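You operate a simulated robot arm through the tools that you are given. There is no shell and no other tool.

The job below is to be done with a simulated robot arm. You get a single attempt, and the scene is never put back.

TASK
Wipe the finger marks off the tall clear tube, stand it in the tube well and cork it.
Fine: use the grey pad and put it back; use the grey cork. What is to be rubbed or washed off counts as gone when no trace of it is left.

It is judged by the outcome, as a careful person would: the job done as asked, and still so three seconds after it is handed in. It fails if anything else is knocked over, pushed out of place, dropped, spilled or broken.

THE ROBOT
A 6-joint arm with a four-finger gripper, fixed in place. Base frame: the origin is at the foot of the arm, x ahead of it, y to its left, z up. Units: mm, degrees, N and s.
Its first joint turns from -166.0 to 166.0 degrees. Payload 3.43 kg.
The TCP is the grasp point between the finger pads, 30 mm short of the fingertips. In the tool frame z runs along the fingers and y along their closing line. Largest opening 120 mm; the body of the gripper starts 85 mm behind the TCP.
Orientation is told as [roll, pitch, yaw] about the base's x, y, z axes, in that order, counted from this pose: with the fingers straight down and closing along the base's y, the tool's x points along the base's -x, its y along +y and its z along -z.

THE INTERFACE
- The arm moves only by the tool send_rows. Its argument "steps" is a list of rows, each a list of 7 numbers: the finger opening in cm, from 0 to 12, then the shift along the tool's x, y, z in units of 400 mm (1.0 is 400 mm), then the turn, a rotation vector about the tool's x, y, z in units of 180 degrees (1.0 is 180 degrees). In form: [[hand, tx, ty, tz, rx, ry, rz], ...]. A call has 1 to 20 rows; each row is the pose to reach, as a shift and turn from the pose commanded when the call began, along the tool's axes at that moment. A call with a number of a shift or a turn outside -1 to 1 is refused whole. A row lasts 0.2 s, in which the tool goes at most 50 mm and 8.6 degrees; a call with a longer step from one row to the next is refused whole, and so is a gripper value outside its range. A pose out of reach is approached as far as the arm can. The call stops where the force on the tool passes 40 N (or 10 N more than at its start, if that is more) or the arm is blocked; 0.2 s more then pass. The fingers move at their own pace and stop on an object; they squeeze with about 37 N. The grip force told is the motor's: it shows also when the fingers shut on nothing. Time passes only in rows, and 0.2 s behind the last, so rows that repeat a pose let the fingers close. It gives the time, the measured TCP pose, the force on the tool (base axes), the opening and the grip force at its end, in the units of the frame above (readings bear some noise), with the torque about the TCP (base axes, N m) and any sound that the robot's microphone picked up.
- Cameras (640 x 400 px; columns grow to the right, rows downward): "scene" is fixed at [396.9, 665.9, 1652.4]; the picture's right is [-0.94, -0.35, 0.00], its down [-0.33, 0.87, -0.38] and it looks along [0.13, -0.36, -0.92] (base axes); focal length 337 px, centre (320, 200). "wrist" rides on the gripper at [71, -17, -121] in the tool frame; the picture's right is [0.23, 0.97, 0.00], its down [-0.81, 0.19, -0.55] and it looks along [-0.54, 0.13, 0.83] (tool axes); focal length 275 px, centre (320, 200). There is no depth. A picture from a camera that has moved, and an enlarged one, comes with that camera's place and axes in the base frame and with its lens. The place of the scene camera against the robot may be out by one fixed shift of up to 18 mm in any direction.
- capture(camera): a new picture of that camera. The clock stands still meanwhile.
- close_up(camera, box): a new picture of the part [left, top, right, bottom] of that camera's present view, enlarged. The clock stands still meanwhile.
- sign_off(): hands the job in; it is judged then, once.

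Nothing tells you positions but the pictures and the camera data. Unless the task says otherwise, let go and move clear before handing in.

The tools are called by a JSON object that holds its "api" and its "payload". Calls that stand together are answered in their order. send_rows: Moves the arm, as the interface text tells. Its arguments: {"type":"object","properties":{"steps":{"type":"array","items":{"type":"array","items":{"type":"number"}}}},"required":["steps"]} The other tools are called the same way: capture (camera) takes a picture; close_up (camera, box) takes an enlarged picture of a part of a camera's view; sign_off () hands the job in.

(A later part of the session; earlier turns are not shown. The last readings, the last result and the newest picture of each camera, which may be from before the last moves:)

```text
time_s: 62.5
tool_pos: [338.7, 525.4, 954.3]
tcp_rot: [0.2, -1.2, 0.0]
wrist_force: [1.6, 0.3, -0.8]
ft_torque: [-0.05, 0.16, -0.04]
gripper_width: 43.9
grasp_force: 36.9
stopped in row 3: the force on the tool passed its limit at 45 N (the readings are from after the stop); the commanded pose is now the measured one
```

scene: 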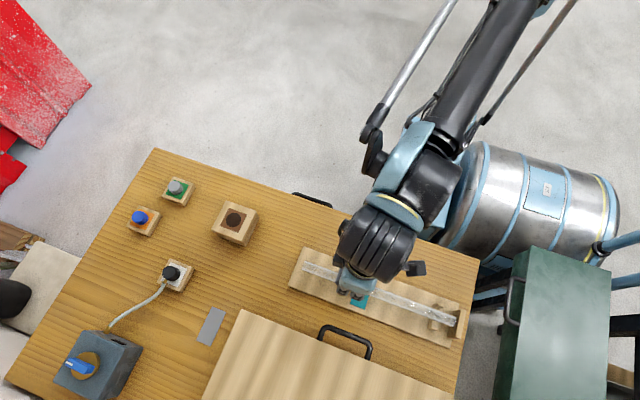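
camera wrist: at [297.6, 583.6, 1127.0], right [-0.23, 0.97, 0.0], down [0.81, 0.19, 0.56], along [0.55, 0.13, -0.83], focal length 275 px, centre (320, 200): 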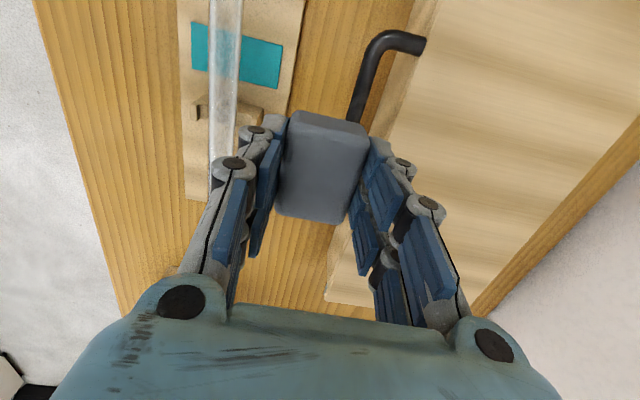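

It hit the force limit near the stroke's end and backed off. I re-level, lift, and inspect.

{"api": "send_rows", "payload": {"steps": [[3, 0, 0, -0.05, 0, 0.0033, 0], [3, -0.06, 0, -0.13, 0, 0.0033, 0], [3, -0.16, 0, -0.13, 0, 0.0033, 0], [3, -0.16, 0, -0.13, 0, 0.0033, 0]]}}

{"api": "capture", "payload": {"camera": "wrist"}}

{"api": "close_up", "payload": {"camera": "wrist", "box": [280, 0, 408, 80]}}

{"api": "close_up", "payload": {"camera": "scene", "box": [360, 275, 424, 315]}}

```text
time_s: 63.5
tool_pos: [401.4, 524.6, 1007.9]
tcp_rot: [0.2, -0.7, 0.0]
wrist_force: [0.4, -0.1, 0.3]
ft_torque: [0.03, 0.05, 0.01]
gripper_width: 44.0
grasp_force: 36.9
```

```text
taken
camera wrist: at [328.3, 509.5, 1127.3], right [-0.23, 0.97, 0.0], down [0.8, 0.19, 0.56], along [0.55, 0.13, -0.83], focal length 275 px, centre (320, 200)
```

wrist: 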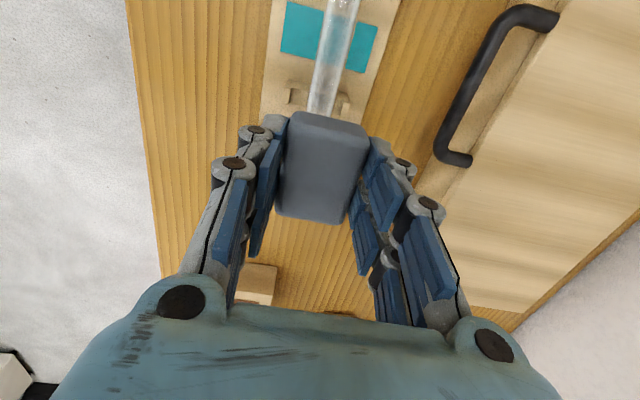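

```text
5.00 times, centred on (344, 40) of wrist
camera zoom: at [328.3, 509.5, 1127.3], right [-0.23, 0.97, 0.0], down [0.8, 0.19, 0.56], along [0.55, 0.13, -0.83], focal length 1376 px, centre (200, 1000)
```

zoom: 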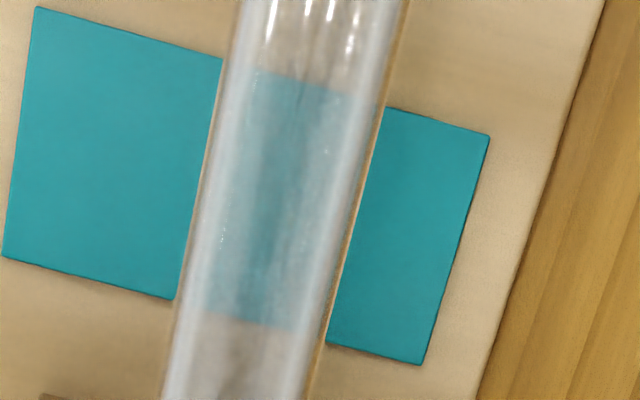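

```text
10.00 times, centred on (392, 295) of scene
camera zoom: at [396.9, 665.9, 1652.4], right [-0.94, -0.35, 0.0], down [-0.33, 0.87, -0.38], along [0.13, -0.36, -0.92], focal length 3371 px, centre (-400, -750)
```

zoom: 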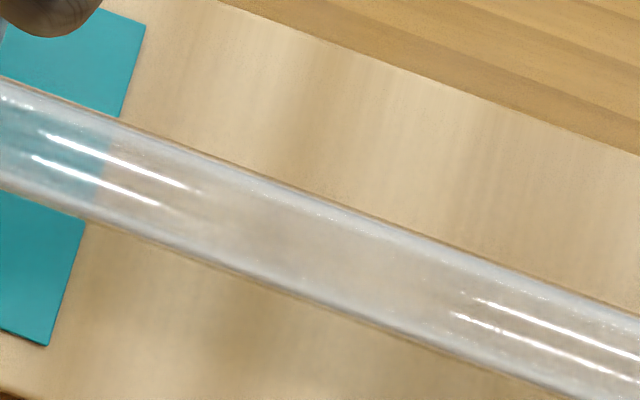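

{"api": "close_up", "payload": {"camera": "wrist", "box": [312, 0, 376, 40]}}

{"api": "close_up", "payload": {"camera": "wrist", "box": [308, 25, 372, 65]}}

{"api": "close_up", "payload": {"camera": "wrist", "box": [298, 65, 362, 105]}}

```text
10.00 times, centred on (344, 20) of wrist
camera zoom: at [328.3, 509.5, 1127.3], right [-0.23, 0.97, 0.0], down [0.8, 0.19, 0.56], along [0.55, 0.13, -0.83], focal length 2753 px, centre (80, 2000)
```

zoom: 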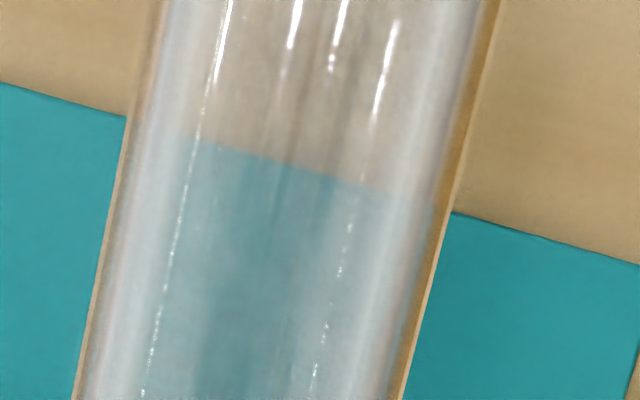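

```text
10.00 times, centred on (340, 45) of wrist
camera zoom: at [328.3, 509.5, 1127.3], right [-0.23, 0.97, 0.0], down [0.8, 0.19, 0.56], along [0.55, 0.13, -0.83], focal length 2753 px, centre (120, 1750)
```

zoom: 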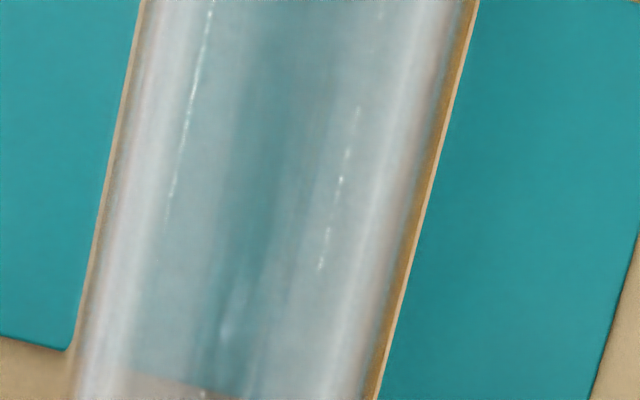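

```text
10.00 times, centred on (330, 85) of wrist
camera zoom: at [328.3, 509.5, 1127.3], right [-0.23, 0.97, 0.0], down [0.8, 0.19, 0.56], along [0.55, 0.13, -0.83], focal length 2753 px, centre (220, 1350)
```

zoom: 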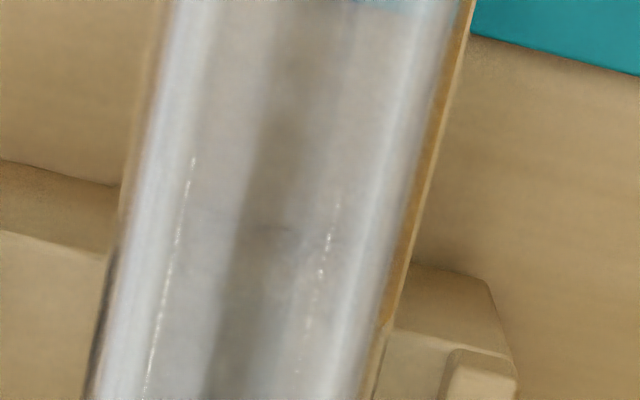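

The teal stretch looks clean. I scan the rest of the tube from above for further marks, starting at the +x end.

{"api": "send_rows", "payload": {"steps": [[3, -0.11, 0, 0, 0, 0, 0], [3, -0.21, 0, 0, 0, 0, 0], [3, -0.21, 0, 0, 0, 0, 0]]}}

{"api": "close_up", "payload": {"camera": "wrist", "box": [284, 0, 384, 63]}}

{"api": "close_up", "payload": {"camera": "wrist", "box": [274, 50, 374, 113]}}

{"api": "close_up", "payload": {"camera": "scene", "box": [360, 275, 424, 315]}}

{"api": "close_up", "payload": {"camera": "scene", "box": [405, 290, 469, 330]}}

{"api": "send_rows", "payload": {"steps": [[3, 0.11, 0, 0, 0, 0, 0], [3, 0.22, 0, 0, 0, 0, 0], [3, 0.33, 0, 0, 0, 0, 0], [3, 0.42, 0, 0, 0, 0, 0], [3, 0.42, 0, 0, 0, 0, 0]]}}

{"api": "close_up", "payload": {"camera": "wrist", "box": [284, 0, 384, 63]}}

{"api": "close_up", "payload": {"camera": "wrist", "box": [274, 50, 374, 113]}}

{"api": "close_up", "payload": {"camera": "wrist", "box": [250, 215, 350, 278]}}

```text
time_s: 64.3
tool_pos: [485.2, 526.3, 1010.4]
tcp_rot: [0.2, -0.7, 0.0]
wrist_force: [0.3, -0.5, -0.2]
ft_torque: [0.0, -0.01, -0.02]
gripper_width: 44.1
grasp_force: 37.1
```

```text
6.35 times, centred on (334, 32) of wrist
camera zoom: at [412.3, 509.2, 1129.0], right [-0.23, 0.97, 0.0], down [0.8, 0.19, 0.56], along [0.55, 0.13, -0.83], focal length 1748 px, centre (231, 1270)
```

zoom: 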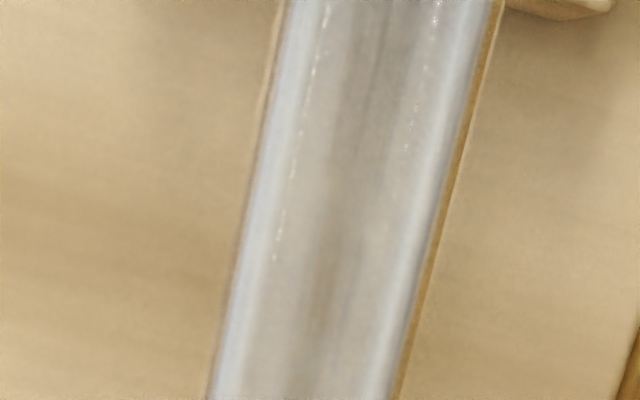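

```text
6.35 times, centred on (324, 82) of wrist
camera zoom: at [412.3, 509.2, 1129.0], right [-0.23, 0.97, 0.0], down [0.8, 0.19, 0.56], along [0.55, 0.13, -0.83], focal length 1748 px, centre (295, 952)
```

zoom: 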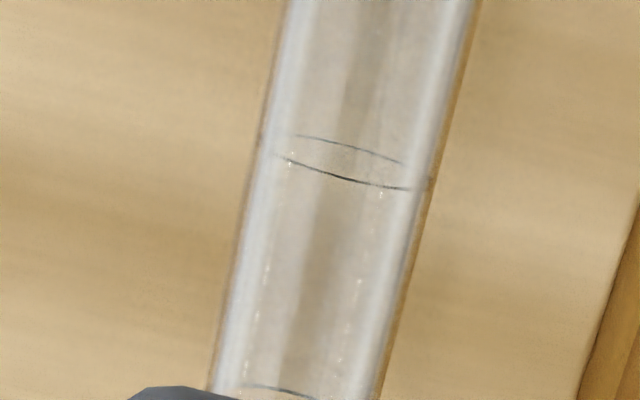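

```text
10.00 times, centred on (392, 295) of scene
camera zoom: at [396.9, 665.9, 1652.4], right [-0.94, -0.35, 0.0], down [-0.33, 0.87, -0.38], along [0.13, -0.36, -0.92], focal length 3371 px, centre (-400, -750)
```

zoom: 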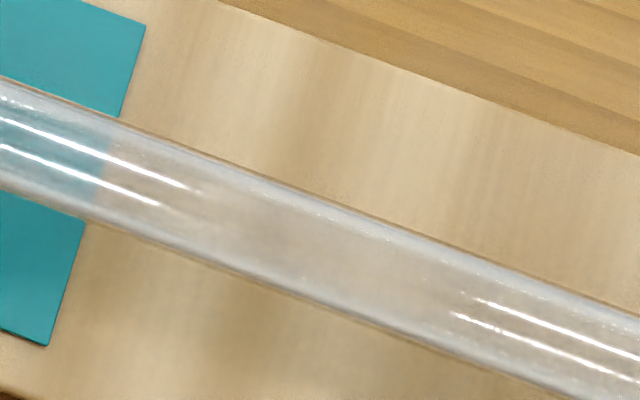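

```text
10.00 times, centred on (437, 310) of scene
camera zoom: at [396.9, 665.9, 1652.4], right [-0.94, -0.35, 0.0], down [-0.33, 0.87, -0.38], along [0.13, -0.36, -0.92], focal length 3371 px, centre (-850, -900)
```

zoom: 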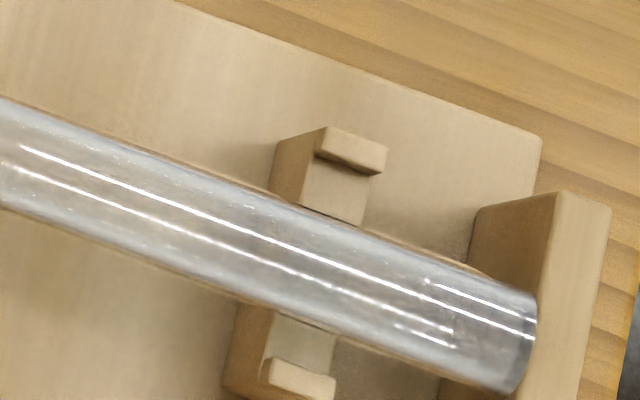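

```text
time_s: 65.5
tool_pos: [318.3, 525.0, 1005.6]
tcp_rot: [0.2, -0.6, 0.0]
wrist_force: [0.1, 0.4, -0.3]
ft_torque: [-0.03, 0.01, 0.01]
gripper_width: 43.8
grasp_force: 37.2
```

```text
6.35 times, centred on (334, 32) of wrist
camera zoom: at [245.0, 508.3, 1126.5], right [-0.23, 0.97, 0.0], down [0.8, 0.19, 0.56], along [0.55, 0.13, -0.83], focal length 1748 px, centre (231, 1270)
```

zoom: 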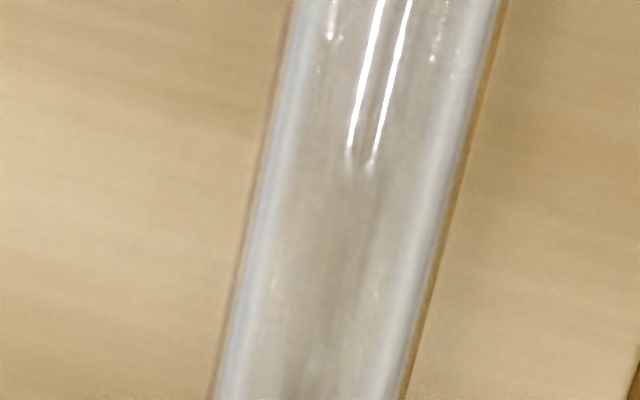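

```text
6.35 times, centred on (324, 82) of wrist
camera zoom: at [245.0, 508.3, 1126.5], right [-0.23, 0.97, 0.0], down [0.8, 0.19, 0.56], along [0.55, 0.13, -0.83], focal length 1748 px, centre (295, 952)
```

zoom: 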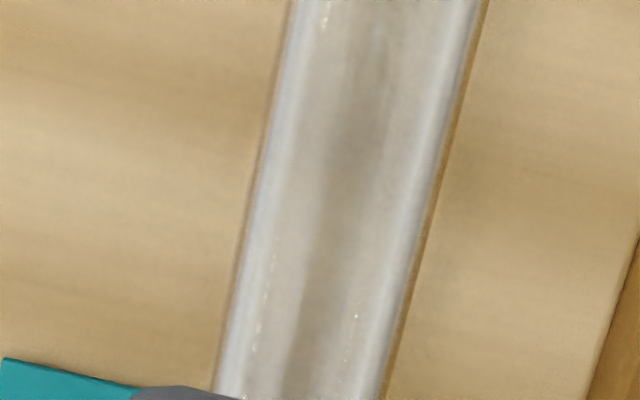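

```text
6.35 times, centred on (300, 246) of wrist
camera zoom: at [245.0, 508.3, 1126.5], right [-0.23, 0.97, 0.0], down [0.8, 0.19, 0.56], along [0.55, 0.13, -0.83], focal length 1748 px, centre (447, -95)
```

zoom: 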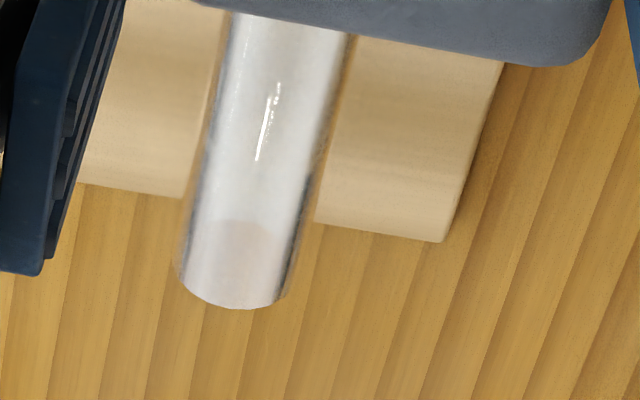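

The other stretches look clean; rings near the +x end show the mouth/bore. As a last check I roll the tube −y by ~45° and look at the remaining sides over the teal.

{"api": "send_rows", "payload": {"steps": [[3, -0.1, 0, 0, 0, 0, 0], [3, -0.135, 0, 0.06, 0, 0, 0], [3, -0.135, 0, 0.13, 0, 0, 0], [3, -0.135, 0, 0.13, 0, 0, 0]]}}

{"api": "send_rows", "payload": {"steps": [[3, 0, 0, 0.0025, 0, 0, 0], [3, 0, 0, 0.0035, 0, 0, 0]]}}

{"api": "send_rows", "payload": {"steps": [[3, 0, 0, 0.001, 0, 0, 0], [3, 0, 0, 0.0015, 0, 0, 0]]}}

```text
time_s: 66.5
tool_pos: [372.1, 525.4, 955.6]
tcp_rot: [0.2, -0.7, 0.1]
wrist_force: [0.2, -0.3, 0.1]
ft_torque: [0.02, 0.0, 0.01]
gripper_width: 44.0
grasp_force: 36.9
```

```text
time_s: 67.1
tool_pos: [372.8, 525.5, 954.3]
tcp_rot: [0.2, -0.7, 0.1]
wrist_force: [0.2, -0.6, 1.0]
ft_torque: [0.02, -0.02, -0.03]
gripper_width: 44.0
grasp_force: 37.0
```

```text
time_s: 67.7
tool_pos: [372.1, 525.2, 953.8]
tcp_rot: [0.2, -0.7, 0.0]
wrist_force: [0.0, -0.8, -0.2]
ft_torque: [0.0, -0.02, -0.03]
gripper_width: 43.8
grasp_force: 36.8
```

{"api": "send_rows", "payload": {"steps": [[3, 0, 0, 0.0025, 0, 0, 0], [3, 0, 0, 0.004, 0, 0, 0]]}}

{"api": "send_rows", "payload": {"steps": [[3, 0, 0, 0.001, 0, 0, 0], [3, 0, 0, 0.002, 0, 0, 0]]}}

{"api": "send_rows", "payload": {"steps": [[3, 0, 0, 0.0007, 0, 0, 0], [3, 0, 0, 0.0012, 0, 0, 0]]}}

```text
time_s: 68.3
tool_pos: [372.0, 525.2, 953.6]
tcp_rot: [0.2, -0.7, 0.1]
wrist_force: [-0.3, 0.0, -0.1]
ft_torque: [-0.01, -0.01, 0.0]
gripper_width: 44.0
grasp_force: 37.6
```

```text
time_s: 68.9
tool_pos: [371.9, 525.8, 951.0]
tcp_rot: [0.2, -0.8, 0.0]
wrist_force: [1.0, -0.3, 5.0]
ft_torque: [-0.04, 0.16, 0.0]
gripper_width: 44.2
grasp_force: 37.2
```

```text
time_s: 69.5
tool_pos: [371.9, 525.3, 950.2]
tcp_rot: [0.2, -0.8, 0.1]
wrist_force: [0.0, -0.4, 8.8]
ft_torque: [-0.03, 0.14, 0.01]
gripper_width: 43.7
grasp_force: 37.0
```

Contact. Rolling −y by 18 mm of pad travel (≈45°), then lift and look.

{"api": "send_rows", "payload": {"steps": [[3, 0, -0.0075, 0, 0, 0, 0], [3, 0, -0.015, 0, 0, 0, 0], [3, 0, -0.0225, 0, 0, 0, 0], [3, 0, -0.03, 0, 0, 0, 0], [3, 0, -0.0375, 0, 0, 0, 0], [3, 0, -0.045, 0, 0, 0, 0], [3, 0, -0.045, -0.02, 0, 0, 0], [3, -0.04, -0.03, -0.1, 0, 0, 0], [3, -0.075, 0.02, -0.13, 0, 0, 0], [3, -0.075, 0.02, -0.13, 0, 0, 0]]}}

{"api": "capture", "payload": {"camera": "wrist"}}

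{"api": "close_up", "payload": {"camera": "wrist", "box": [280, 0, 380, 63]}}

{"api": "close_up", "payload": {"camera": "scene", "box": [360, 270, 424, 310]}}

```text
time_s: 71.7
tool_pos: [401.7, 535.1, 1002.3]
tcp_rot: [0.3, -0.7, 0.0]
wrist_force: [-0.5, 0.0, 0.3]
ft_torque: [0.0, -0.04, 0.02]
gripper_width: 44.1
grasp_force: 37.1
```

```text
taken
camera wrist: at [328.4, 517.5, 1122.0], right [-0.23, 0.97, 0.0], down [0.8, 0.19, 0.56], along [0.55, 0.13, -0.83], focal length 275 px, centre (320, 200)
```

wrist: 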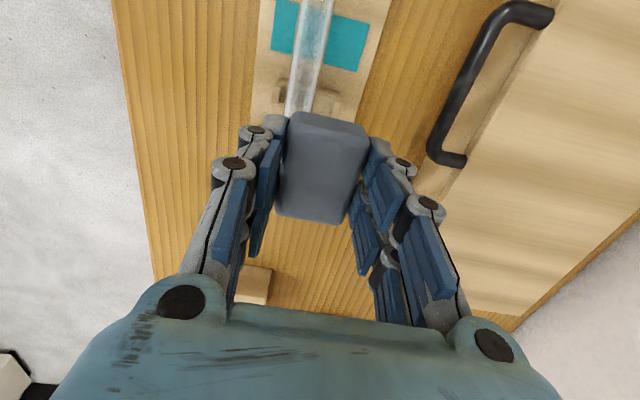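

```text
6.35 times, centred on (330, 32) of wrist
camera zoom: at [328.4, 517.5, 1122.0], right [-0.23, 0.97, 0.0], down [0.8, 0.19, 0.56], along [0.55, 0.13, -0.83], focal length 1748 px, centre (256, 1270)
```

zoom: 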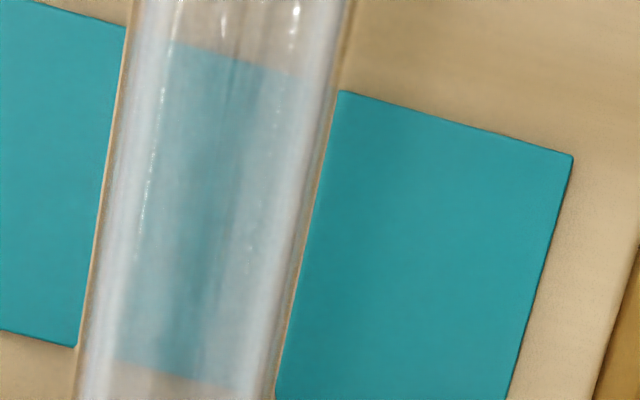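

```text
10.00 times, centred on (392, 290) of scene
camera zoom: at [396.9, 665.9, 1652.4], right [-0.94, -0.35, 0.0], down [-0.33, 0.87, -0.38], along [0.13, -0.36, -0.92], focal length 3371 px, centre (-400, -700)
```

zoom: 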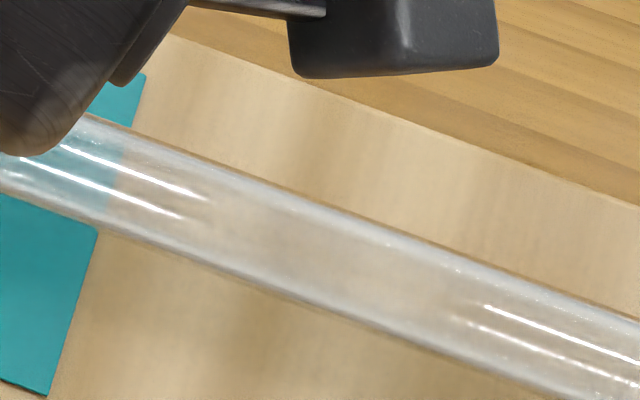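

{"api": "close_up", "payload": {"camera": "wrist", "box": [288, 12, 352, 52]}}

{"api": "close_up", "payload": {"camera": "wrist", "box": [275, 55, 339, 95]}}

{"api": "send_rows", "payload": {"steps": [[3, 0.03, 0.08, 0, 0, 0, 0], [3, 0.03, 0.15, 0, 0, 0, 0], [3, 0.03, 0.15, 0, 0, 0, 0]]}}

{"api": "close_up", "payload": {"camera": "wrist", "box": [180, 10, 308, 90]}}

{"api": "close_up", "payload": {"camera": "scene", "box": [335, 262, 399, 302]}}

```text
10.00 times, centred on (320, 32) of wrist
camera zoom: at [328.4, 517.5, 1122.0], right [-0.23, 0.97, 0.0], down [0.8, 0.19, 0.56], along [0.55, 0.13, -0.83], focal length 2753 px, centre (320, 1880)
```

zoom: 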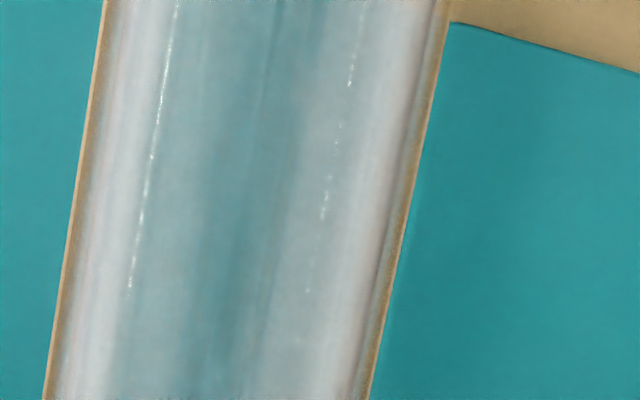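

```text
10.00 times, centred on (307, 75) of wrist
camera zoom: at [328.4, 517.5, 1122.0], right [-0.23, 0.97, 0.0], down [0.8, 0.19, 0.56], along [0.55, 0.13, -0.83], focal length 2753 px, centre (450, 1450)
```

zoom: 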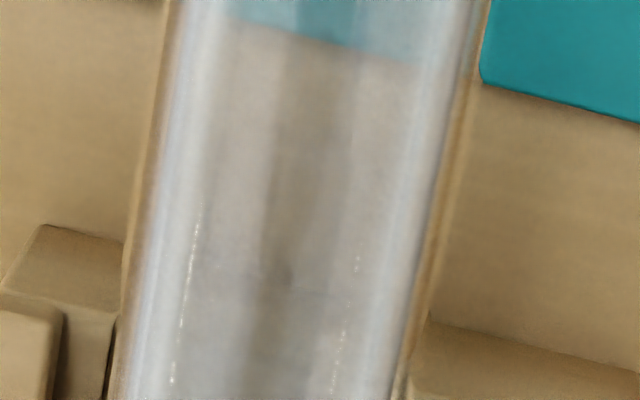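

```text
time_s: 72.5
tool_pos: [388.7, 594.8, 1003.3]
tcp_rot: [0.2, -0.7, 0.0]
wrist_force: [0.0, -0.3, -1.2]
ft_torque: [0.01, -0.02, 0.0]
gripper_width: 43.9
grasp_force: 37.1
```

```text
5.00 times, centred on (244, 50) of wrist
camera zoom: at [315.9, 577.5, 1123.2], right [-0.23, 0.97, 0.0], down [0.8, 0.19, 0.56], along [0.55, 0.13, -0.83], focal length 1376 px, centre (700, 950)
```

zoom: 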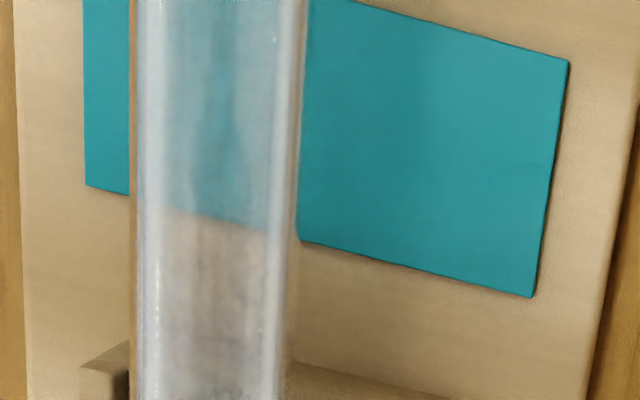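

```text
10.00 times, centred on (367, 282) of scene
camera zoom: at [396.9, 665.9, 1652.4], right [-0.94, -0.35, 0.0], down [-0.33, 0.87, -0.38], along [0.13, -0.36, -0.92], focal length 3371 px, centre (-150, -620)
```

zoom: 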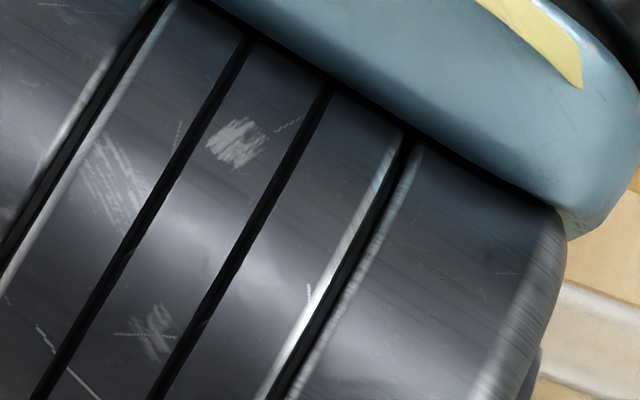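

The tube looks clean from all sides I can view. Now I return the pad to where it stood, (198, 404).

{"api": "send_rows", "payload": {"steps": [[3, 0.06, -0.06, -0.01, 0, 0, 0], [3, 0.14, -0.14, -0.01, 0, 0, 0], [3, 0.22, -0.22, -0.01, 0, 0, 0], [3, 0.3, -0.3, -0.01, 0, 0, 0], [3, 0.38, -0.38, -0.01, 0, 0, 0], [3, 0.45, -0.45, -0.01, 0, 0, 0], [3, 0.476, -0.4765, 0, 0, 0, 0], [3, 0.476, -0.4765, 0, 0, 0, 0]]}}

```text
time_s: 74.3
tool_pos: [199.5, 402.2, 998.9]
tcp_rot: [0.3, -0.7, 0.0]
wrist_force: [0.3, 0.0, -1.0]
ft_torque: [-0.01, 0.02, -0.02]
gripper_width: 43.9
grasp_force: 37.1
```

{"api": "send_rows", "payload": {"steps": [[3, 0.002, 0.003, 0.1, 0, 0, 0], [3, 0.004, 0.004, 0.2, 0, 0, 0], [3, 0.005, 0.004, 0.245, 0, 0, 0], [3, 0.005, 0.004, 0.252, 0, 0, 0], [3, 0.005, 0.004, 0.252, 0, 0, 0]]}}

{"api": "capture", "payload": {"camera": "wrist"}}

```text
time_s: 75.5
tool_pos: [199.1, 405.5, 898.4]
tcp_rot: [0.2, -0.7, 0.0]
wrist_force: [-0.2, -0.5, -0.1]
ft_torque: [-0.01, -0.01, 0.02]
gripper_width: 43.8
grasp_force: 36.9
```

```text
taken
camera wrist: at [125.4, 388.5, 1018.2], right [-0.23, 0.97, 0.0], down [0.8, 0.19, 0.56], along [0.55, 0.13, -0.83], focal length 275 px, centre (320, 200)
```

wrist: 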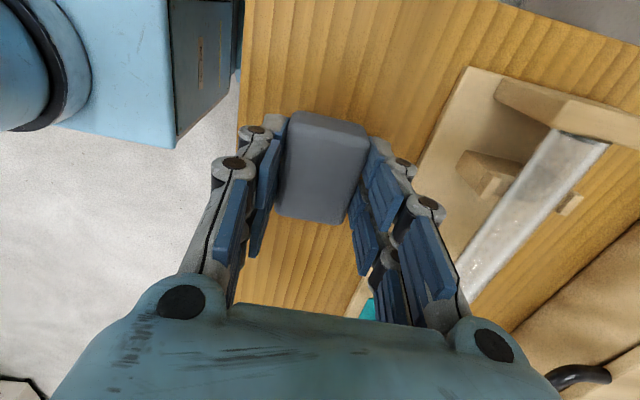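

Feeling downwards for the table.

{"api": "send_rows", "payload": {"steps": [[3, 0, 0, 0.005, 0, 0, 0], [3, 0, 0, 0.0075, 0, 0, 0]]}}

{"api": "send_rows", "payload": {"steps": [[3, 0, 0, 0.0025, 0, 0, 0], [3, 0, 0, 0.0025, 0, 0, 0]]}}

{"api": "send_rows", "payload": {"steps": [[3, 0, 0, 0.0025, 0, 0, 0], [3, 0, 0, 0.0025, 0, 0, 0]]}}

```text
time_s: 76.1
tool_pos: [198.3, 404.8, 896.1]
tcp_rot: [0.2, -0.7, 0.0]
wrist_force: [-0.4, -0.6, -0.6]
ft_torque: [0.01, -0.01, -0.03]
gripper_width: 43.9
grasp_force: 36.9
```

```text
time_s: 76.7
tool_pos: [198.5, 404.8, 894.9]
tcp_rot: [0.2, -0.6, 0.1]
wrist_force: [-0.6, 0.6, -0.1]
ft_torque: [0.0, 0.0, -0.02]
gripper_width: 43.7
grasp_force: 36.7
```

```text
time_s: 77.3
tool_pos: [197.3, 405.3, 893.7]
tcp_rot: [0.2, -0.7, 0.0]
wrist_force: [-1.1, -1.2, -0.2]
ft_torque: [0.0, 0.02, -0.02]
gripper_width: 43.9
grasp_force: 37.0
```

{"api": "send_rows", "payload": {"steps": [[3, 0, 0, 0.0025, 0, 0, 0], [3, 0, 0, 0.0025, 0, 0, 0]]}}

{"api": "send_rows", "payload": {"steps": [[3, 0, 0, 0.002, 0, 0, 0], [3, 0, 0, 0.002, 0, 0, 0]]}}

{"api": "send_rows", "payload": {"steps": [[3, 0, 0, 0.0015, 0, 0, 0], [3, 0, 0, 0.0015, 0, 0, 0]]}}

```text
time_s: 77.9
tool_pos: [197.0, 404.5, 892.4]
tcp_rot: [0.1, -0.8, 0.1]
wrist_force: [0.4, 0.4, -0.5]
ft_torque: [0.02, 0.01, 0.0]
gripper_width: 44.2
grasp_force: 37.0
```

```text
time_s: 78.5
tool_pos: [199.1, 405.5, 892.5]
tcp_rot: [0.2, -0.6, 0.0]
wrist_force: [-0.3, 0.9, 0.1]
ft_torque: [-0.02, 0.0, -0.02]
gripper_width: 43.8
grasp_force: 36.9
```

```text
time_s: 79.1
tool_pos: [199.4, 404.9, 891.3]
tcp_rot: [0.3, -0.7, 0.1]
wrist_force: [0.7, -0.3, -0.7]
ft_torque: [0.03, 0.0, -0.03]
gripper_width: 43.9
grasp_force: 36.9
```

{"api": "send_rows", "payload": {"steps": [[3, 0, 0, 0.002, 0, 0, 0], [3, 0, 0, 0.002, 0, 0, 0]]}}

{"api": "send_rows", "payload": {"steps": [[3, 0, 0, 0.002, 0, 0, 0], [3, 0, 0, 0.002, 0, 0, 0]]}}

{"api": "send_rows", "payload": {"steps": [[3, 0, 0, 0.0015, 0, 0, 0], [3, 0, 0, 0.0015, 0, 0, 0]]}}

```text
time_s: 79.7
tool_pos: [198.8, 404.6, 892.3]
tcp_rot: [0.2, -0.7, 0.0]
wrist_force: [-0.6, -1.0, 4.5]
ft_torque: [-0.06, 0.13, 0.0]
gripper_width: 44.0
grasp_force: 37.0
```

```text
time_s: 80.3
tool_pos: [198.8, 404.7, 890.9]
tcp_rot: [0.2, -0.7, 0.0]
wrist_force: [-1.3, 0.7, 24.4]
ft_torque: [-0.1, 0.19, 0.03]
gripper_width: 44.1
grasp_force: 37.0
```

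```text
time_s: 80.8
tool_pos: [187.5, 404.5, 892.5]
tcp_rot: [0.3, -1.4, 0.1]
wrist_force: [0.4, 0.5, -0.6]
ft_torque: [0.01, 0.04, 0.01]
gripper_width: 44.0
grasp_force: 37.4
stopped in row 2: the force on the tool passed its limit at 42 N (the readings are from after the stop); the commanded pose is now the measured one
```

I pressed one step too many and the arm recoiled to x≈187. I raise slightly, re-level, shift back to x≈198.5, then touch down gently again.

{"api": "send_rows", "payload": {"steps": [[3, 0, 0, -0.0075, 0, 0.0039, 0], [3, -0.0275, 0, -0.0075, 0, 0.0039, 0], [3, -0.0275, 0, -0.0075, 0, 0.0039, 0]]}}

{"api": "send_rows", "payload": {"steps": [[3, 0, 0, 0.004, 0, 0, 0], [3, 0, 0, 0.007, 0, 0, 0]]}}

{"api": "capture", "payload": {"camera": "wrist"}}

```text
time_s: 81.6
tool_pos: [197.8, 405.6, 895.3]
tcp_rot: [0.1, -0.7, 0.0]
wrist_force: [-0.3, -0.6, -0.5]
ft_torque: [-0.01, 0.02, -0.03]
gripper_width: 44.0
grasp_force: 36.8
```

```text
time_s: 82.2
tool_pos: [199.3, 404.8, 893.9]
tcp_rot: [0.2, -0.8, 0.0]
wrist_force: [0.1, -0.4, -0.5]
ft_torque: [-0.02, 0.01, -0.01]
gripper_width: 44.3
grasp_force: 36.8
```

```text
taken
camera wrist: at [125.9, 388.7, 1012.9], right [-0.23, 0.97, 0.0], down [0.8, 0.19, 0.56], along [0.55, 0.13, -0.83], focal length 275 px, centre (320, 200)
```

wrist: 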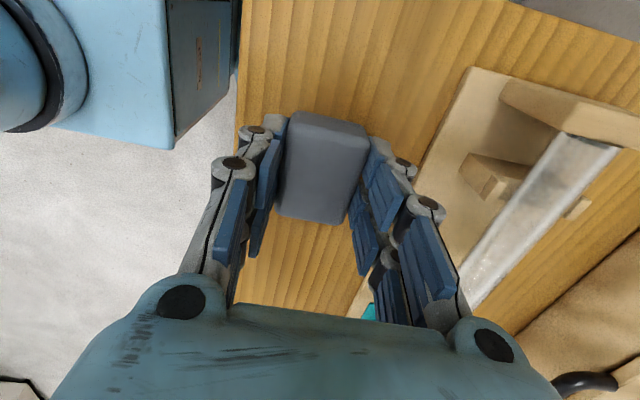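

Now one small step at a time.

{"api": "send_rows", "payload": {"steps": [[3, 0, 0, 0.002, 0, 0, 0], [3, 0, 0, 0.002, 0, 0, 0]]}}

{"api": "send_rows", "payload": {"steps": [[3, 0, 0, 0.001, 0, 0, 0], [3, 0, 0, 0.001, 0, 0, 0]]}}

```text
time_s: 82.8
tool_pos: [199.6, 405.7, 892.1]
tcp_rot: [0.2, -0.8, 0.0]
wrist_force: [0.0, -0.2, 0.4]
ft_torque: [-0.01, -0.01, -0.02]
gripper_width: 43.8
grasp_force: 37.3
```

```text
time_s: 83.4
tool_pos: [199.3, 406.1, 891.9]
tcp_rot: [0.1, -0.6, 0.1]
wrist_force: [0.6, -1.0, 0.1]
ft_torque: [0.05, 0.04, -0.01]
gripper_width: 43.7
grasp_force: 37.4
```

{"api": "send_rows", "payload": {"steps": [[3, 0, 0, 0.0015, 0, 0, 0], [3, 0, 0, 0.0015, 0, 0, 0]]}}

```text
time_s: 84.0
tool_pos: [197.9, 405.7, 891.0]
tcp_rot: [0.2, -0.7, 0.0]
wrist_force: [-0.2, -0.2, -0.8]
ft_torque: [-0.05, 0.04, 0.01]
gripper_width: 43.9
grasp_force: 37.3
```

{"api": "send_rows", "payload": {"steps": [[3, 0, 0, 0.0015, 0, 0, 0], [3, 0, 0, 0.0015, 0, 0, 0]]}}

```text
time_s: 84.6
tool_pos: [199.7, 405.6, 890.1]
tcp_rot: [0.1, -0.6, -0.1]
wrist_force: [0.1, -0.3, 5.6]
ft_torque: [-0.05, 0.07, -0.03]
gripper_width: 44.0
grasp_force: 37.1
```

Touching (5.6 N). Release and lift clear.

{"api": "send_rows", "payload": {"steps": [[6, 0, 0, 0, 0, 0, 0], [8, 0, 0, 0, 0, 0, 0], [8, 0, 0, 0, 0, 0, 0]]}}

{"api": "send_rows", "payload": {"steps": [[8, 0, 0, -0.05, 0, 0, 0], [8, 0, 0, -0.15, 0, 0, 0], [8, 0, 0, -0.25, 0, 0, 0], [8, 0, 0, -0.32, 0, 0, 0], [8, 0, 0, -0.32, 0, 0, 0]]}}

{"api": "capture", "payload": {"camera": "wrist"}}

{"api": "capture", "payload": {"camera": "scene"}}

```text
time_s: 85.4
tool_pos: [201.0, 405.7, 890.5]
tcp_rot: [0.3, -0.6, 0.0]
wrist_force: [0.5, -1.0, -0.5]
ft_torque: [-0.01, 0.03, 0.03]
gripper_width: 80.1
grasp_force: 0.1
```

```text
time_s: 86.6
tool_pos: [197.6, 406.2, 1019.1]
tcp_rot: [0.3, -0.7, 0.0]
wrist_force: [-0.2, 0.6, 0.5]
ft_torque: [0.04, -0.01, -0.02]
gripper_width: 80.2
grasp_force: 0.1
```

```text
taken
camera wrist: at [124.8, 389.1, 1138.9], right [-0.23, 0.97, 0.0], down [0.8, 0.19, 0.56], along [0.55, 0.13, -0.83], focal length 275 px, centre (320, 200)
```

wrist: 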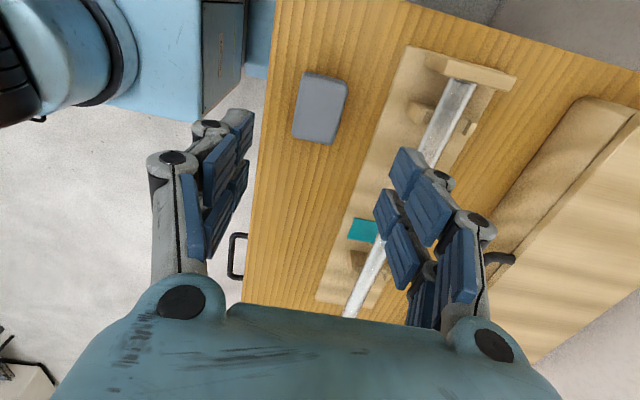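

```text
taken
```

scene: 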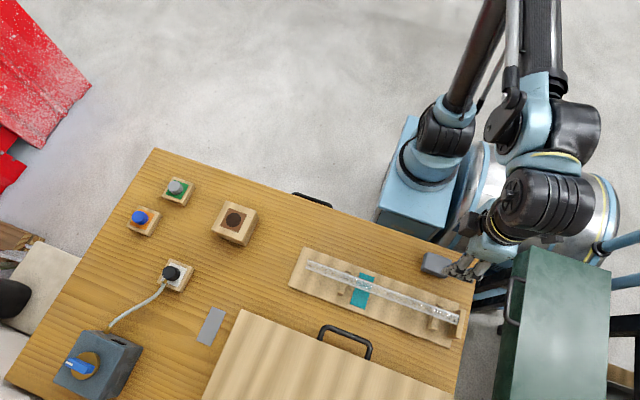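

Pad is back in its place. With the arm away, I recheck the tube with the scene camera.

{"api": "close_up", "payload": {"camera": "scene", "box": [335, 260, 399, 300]}}

{"api": "close_up", "payload": {"camera": "scene", "box": [375, 275, 439, 315]}}

{"api": "close_up", "payload": {"camera": "scene", "box": [405, 288, 469, 328]}}

{"api": "close_up", "payload": {"camera": "scene", "box": [296, 248, 360, 288]}}

```text
10.00 times, centred on (367, 280) of scene
camera zoom: at [396.9, 665.9, 1652.4], right [-0.94, -0.35, 0.0], down [-0.33, 0.87, -0.38], along [0.13, -0.36, -0.92], focal length 3371 px, centre (-150, -600)
```

zoom: 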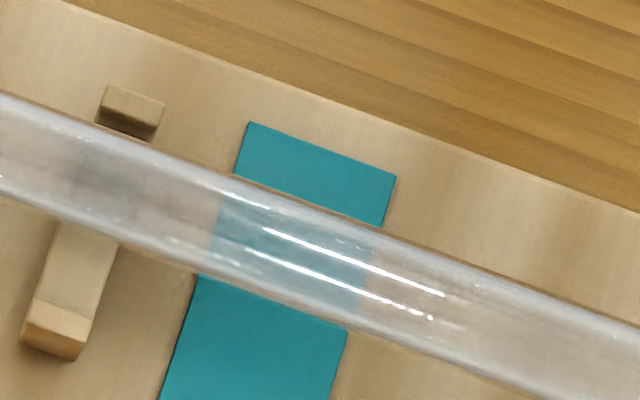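

```text
10.00 times, centred on (407, 295) of scene
camera zoom: at [396.9, 665.9, 1652.4], right [-0.94, -0.35, 0.0], down [-0.33, 0.87, -0.38], along [0.13, -0.36, -0.92], focal length 3371 px, centre (-550, -750)
```

zoom: 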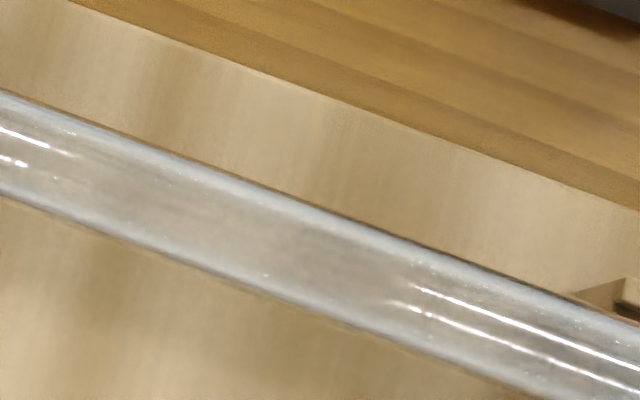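

```text
10.00 times, centred on (437, 308) of scene
camera zoom: at [396.9, 665.9, 1652.4], right [-0.94, -0.35, 0.0], down [-0.33, 0.87, -0.38], along [0.13, -0.36, -0.92], focal length 3371 px, centre (-850, -880)
```

zoom: 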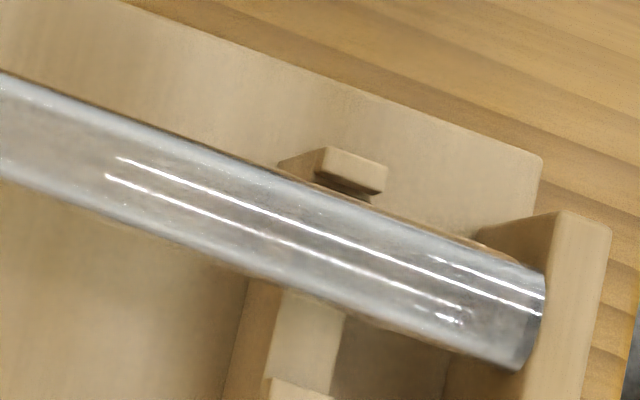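

```text
10.00 times, centred on (328, 268) of scene
camera zoom: at [396.9, 665.9, 1652.4], right [-0.94, -0.35, 0.0], down [-0.33, 0.87, -0.38], along [0.13, -0.36, -0.92], focal length 3371 px, centre (240, -480)
```

zoom: 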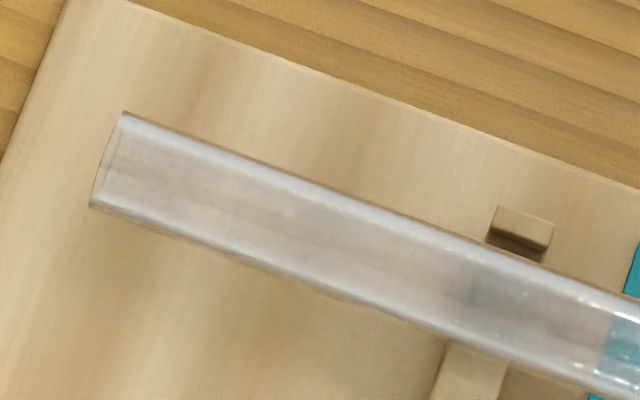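

The tube is clean with smooth highlights over the teal. Next: grasp the tube near x≈318 (between the supports). I move above it and check its line.

{"api": "send_rows", "payload": {"steps": [[8, -0.06, 0.055, 0, 0, 0, 0], [8, -0.12, 0.11, 0, 0, 0, 0], [8, -0.18, 0.165, 0.02, 0, 0, 0], [8, -0.24, 0.22, 0.04, 0, 0, 0], [8, -0.305, 0.275, 0.06, 0, 0, 0], [8, -0.305, 0.275, 0.06, 0, 0, 0]]}}

{"api": "capture", "payload": {"camera": "wrist"}}

```text
time_s: 88.0
tool_pos: [321.5, 515.0, 995.7]
tcp_rot: [0.2, -0.7, -0.1]
wrist_force: [0.4, -0.6, -0.7]
ft_torque: [0.0, 0.0, 0.0]
gripper_width: 79.8
grasp_force: 0.1
```

```text
taken
camera wrist: at [248.0, 498.2, 1116.1], right [-0.23, 0.97, 0.0], down [0.8, 0.19, 0.56], along [0.55, 0.13, -0.83], focal length 275 px, centre (320, 200)
```

wrist: 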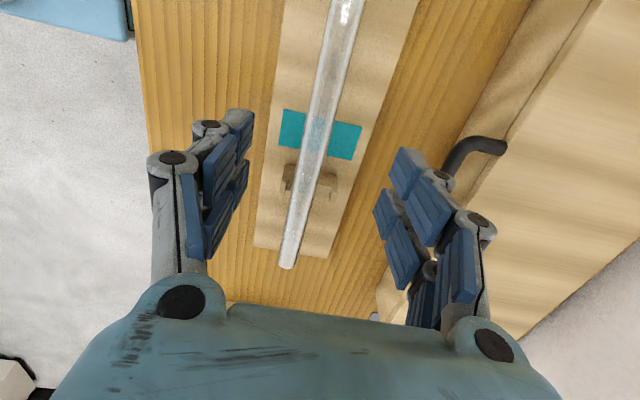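

Tube axis at x=320 is y≈515; I'm centred. Descend to TCP z≈902 straddling it, then close.

{"api": "send_rows", "payload": {"steps": [[8, 0, 0, 0.08, 0, 0, 0], [8, 0, 0, 0.16, 0, 0, 0], [8, 0, 0.001, 0.21, 0, 0, 0], [8, 0, 0.001, 0.2325, 0, 0, 0], [8, 0, 0.001, 0.2325, 0, 0, 0]]}}

{"api": "capture", "payload": {"camera": "wrist"}}

```text
time_s: 89.2
tool_pos: [321.6, 513.8, 902.3]
tcp_rot: [0.2, -0.8, 0.0]
wrist_force: [0.2, -0.3, -0.4]
ft_torque: [-0.02, 0.02, 0.0]
gripper_width: 80.4
grasp_force: 0.1
```

```text
taken
camera wrist: at [248.0, 498.4, 1022.7], right [-0.23, 0.97, 0.0], down [0.8, 0.19, 0.56], along [0.55, 0.13, -0.83], focal length 275 px, centre (320, 200)
```

wrist: 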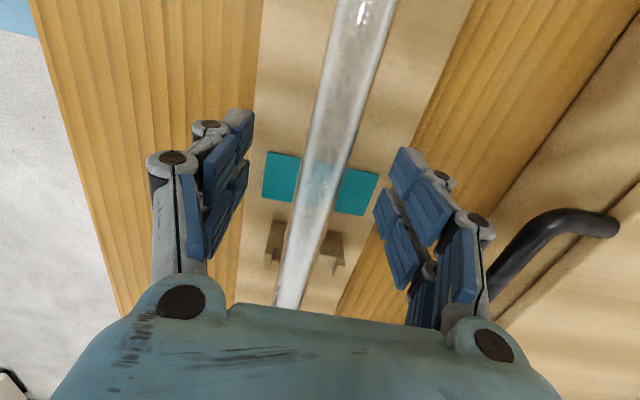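

Centred. Closing on the tube.

{"api": "send_rows", "payload": {"steps": [[5, 0, 0, 0, 0, 0, 0], [1, 0, 0, 0, 0, 0, 0], [1, 0, 0, 0, 0, 0, 0], [1, 0, 0, 0, 0, 0, 0]]}}

{"api": "capture", "payload": {"camera": "wrist"}}

```text
time_s: 90.2
tool_pos: [321.0, 514.8, 904.2]
tcp_rot: [0.2, -0.7, 0.0]
wrist_force: [-0.1, 0.7, 0.1]
ft_torque: [-0.03, -0.02, 0.03]
gripper_width: 21.5
grasp_force: 37.0
```

```text
taken
camera wrist: at [248.0, 498.4, 1022.8], right [-0.23, 0.97, 0.0], down [0.8, 0.19, 0.56], along [0.55, 0.13, -0.83], focal length 275 px, centre (320, 200)
```

wrist: 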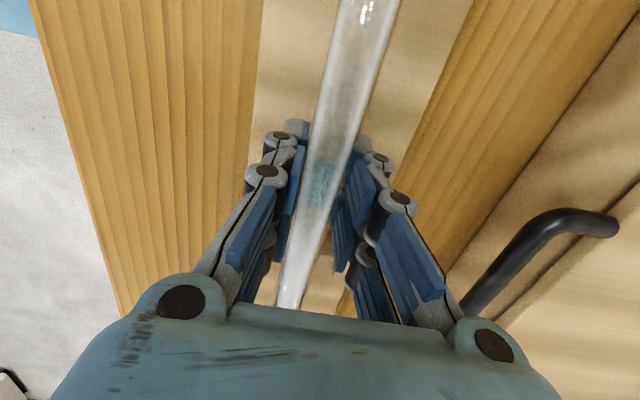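

Gripped at 21.5 mm. Lift straight up.

{"api": "send_rows", "payload": {"steps": [[1, 0, 0, -0.03, 0, 0, 0], [1, 0, 0, -0.1, 0, 0, 0], [1, 0, 0, -0.2, 0, 0, 0], [1, 0, 0, -0.3, 0, 0, 0], [1, 0, 0, -0.4, 0, 0, 0], [1, 0, 0, -0.5, 0, 0, 0], [1, 0, 0, -0.58, 0, 0, 0], [1, 0, 0, -0.58, 0, 0, 0]]}}

{"api": "capture", "payload": {"camera": "scene"}}

{"api": "capture", "payload": {"camera": "wrist"}}

```text
time_s: 92.0
tool_pos: [316.8, 516.3, 1135.7]
tcp_rot: [0.3, -0.6, 0.1]
wrist_force: [0.0, 0.3, -1.3]
ft_torque: [-0.01, -0.03, -0.03]
gripper_width: 21.5
grasp_force: 37.4
```

```text
taken
```

scene: 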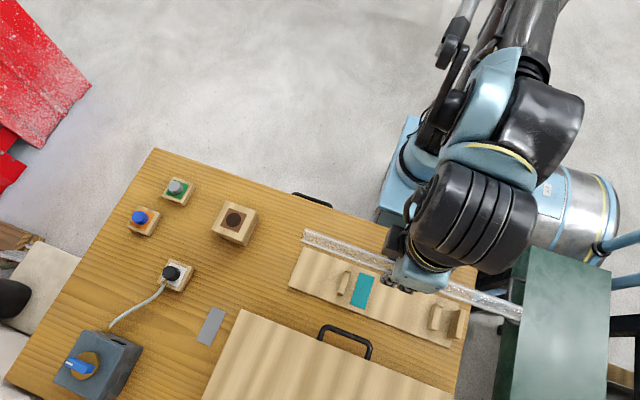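

```text
taken
camera wrist: at [244.5, 498.8, 1255.2], right [-0.23, 0.97, 0.0], down [0.8, 0.19, 0.56], along [0.55, 0.13, -0.83], focal length 275 px, centre (320, 200)
```

wrist: 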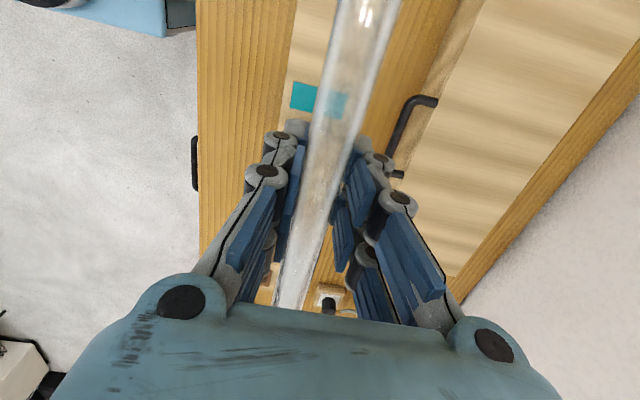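

Tube lifted. A quick zoom to re-inspect it against other backgrounds.

{"api": "close_up", "payload": {"camera": "scene", "box": [296, 222, 400, 287]}}

{"api": "close_up", "payload": {"camera": "scene", "box": [430, 265, 534, 330]}}

{"api": "close_up", "payload": {"camera": "wrist", "box": [270, 60, 398, 140]}}

```text
6.15 times, centred on (348, 254) of scene
camera zoom: at [396.9, 665.9, 1652.4], right [-0.94, -0.35, 0.0], down [-0.33, 0.87, -0.38], along [0.13, -0.36, -0.92], focal length 2074 px, centre (148, -135)
```

zoom: 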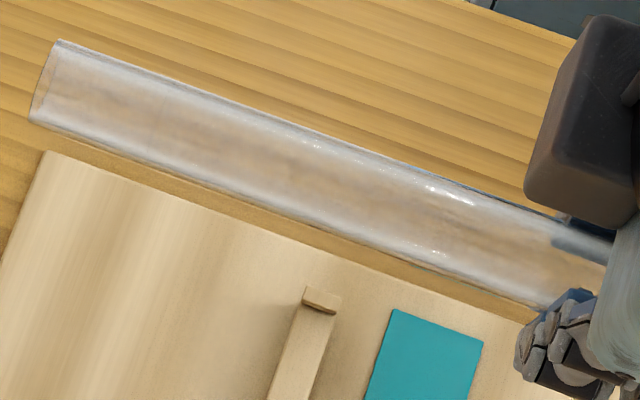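

```text
6.15 times, centred on (482, 298) of scene
camera zoom: at [396.9, 665.9, 1652.4], right [-0.94, -0.35, 0.0], down [-0.33, 0.87, -0.38], along [0.13, -0.36, -0.92], focal length 2074 px, centre (-677, -400)
```

zoom: 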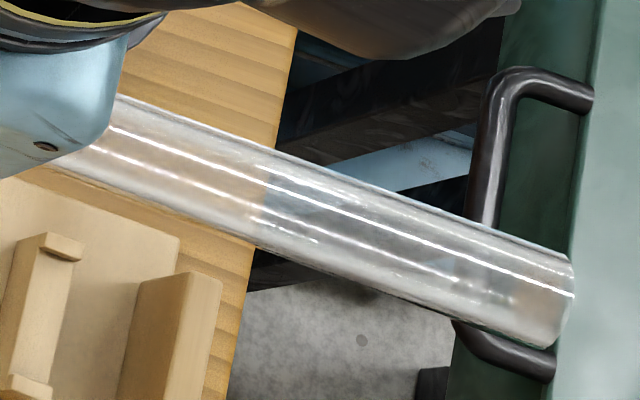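

```text
5.00 times, centred on (334, 100) of wrist
camera zoom: at [244.5, 498.8, 1255.2], right [-0.23, 0.97, 0.0], down [0.8, 0.19, 0.56], along [0.55, 0.13, -0.83], focal length 1376 px, centre (250, 700)
```

zoom: 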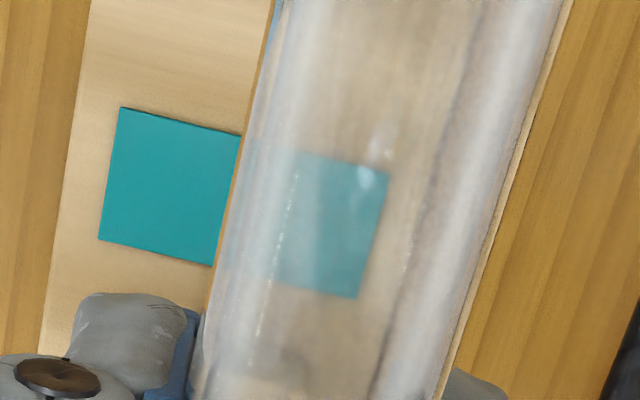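

Clean. Now carry the tube (still horizontal) away from the cabinet to about (560, 480, 1150), then rotate it upright with the open end up.

{"api": "send_rows", "payload": {"steps": [[1, -0.1, -0.015, -0.007, 0, 0, 0], [1, -0.2, -0.03, -0.014, 0, 0, 0], [1, -0.3, -0.045, -0.02, 0, 0, 0], [1, -0.4, -0.06, -0.027, 0, 0, 0], [1, -0.5, -0.075, -0.034, 0, 0, 0], [1, -0.6075, -0.09, -0.04, 0, 0, 0], [1, -0.6075, -0.09, -0.04, 0, 0, 0]]}}

{"api": "send_rows", "payload": {"steps": [[1, 0, 0, 0, 0, -0.0455, 0], [1, 0, 0, 0, 0, -0.091, 0], [1, 0, 0, 0, 0, -0.1365, 0], [1, 0, 0, 0, 0, -0.182, 0]]}}

{"api": "capture", "payload": {"camera": "scene"}}

```text
time_s: 93.6
tool_pos: [561.2, 477.7, 1154.7]
tcp_rot: [0.3, -0.7, 0.0]
wrist_force: [0.7, 0.2, -0.3]
ft_torque: [0.03, -0.01, 0.01]
gripper_width: 21.6
grasp_force: 37.2
```

```text
time_s: 94.6
tool_pos: [561.3, 478.8, 1153.2]
tcp_rot: [0.2, -33.6, -0.1]
wrist_force: [0.0, -0.3, -0.8]
ft_torque: [0.01, 0.01, 0.02]
gripper_width: 21.7
grasp_force: 37.3
```

```text
taken
```

scene: 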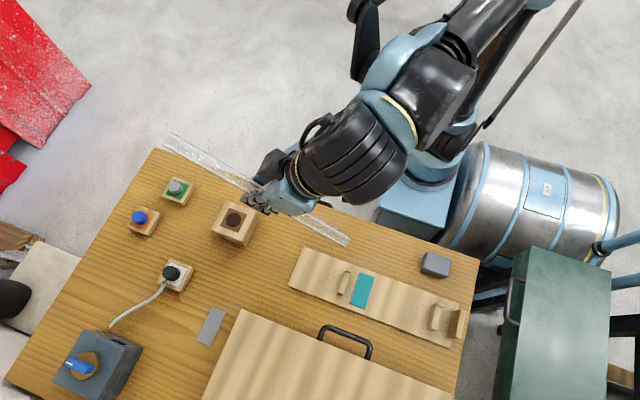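

Rotation works and the open end goes up. Finish the rotation to pitch ≈ −90.7°.

{"api": "send_rows", "payload": {"steps": [[1, 0, 0, 0, 0, -0.0455, 0], [1, 0, 0, 0, 0, -0.091, 0], [1, 0, 0, 0, 0, -0.1365, 0], [1, 0, 0, 0, 0, -0.182, 0], [1, 0, 0, 0, 0, -0.2275, 0], [1, 0, 0, 0, 0, -0.273, 0], [1, 0, 0, 0, 0, -0.317, 0], [1, 0, 0, 0, 0, -0.317, 0]]}}

{"api": "capture", "payload": {"camera": "scene"}}

{"api": "capture", "payload": {"camera": "wrist"}}

```text
time_s: 96.4
tool_pos: [559.5, 478.0, 1155.5]
tcp_rot: [164.0, -89.3, -164.0]
wrist_force: [0.5, 0.3, -0.7]
ft_torque: [0.01, 0.0, 0.03]
gripper_width: 21.6
grasp_force: 37.0
```

```text
taken
```

scene: 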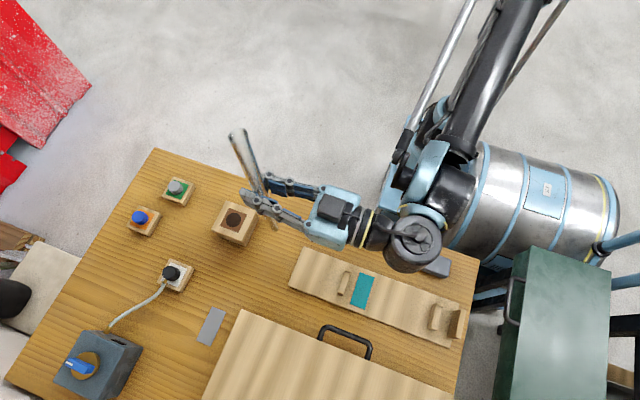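

```text
taken
camera wrist: at [440.7, 462.5, 1082.2], right [0.0, 0.97, -0.23], down [-0.56, 0.19, 0.81], along [0.83, 0.13, 0.55], focal length 275 px, centre (320, 200)
```

wrist: 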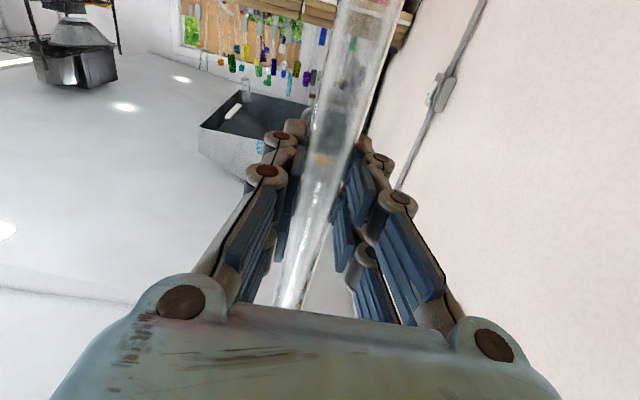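

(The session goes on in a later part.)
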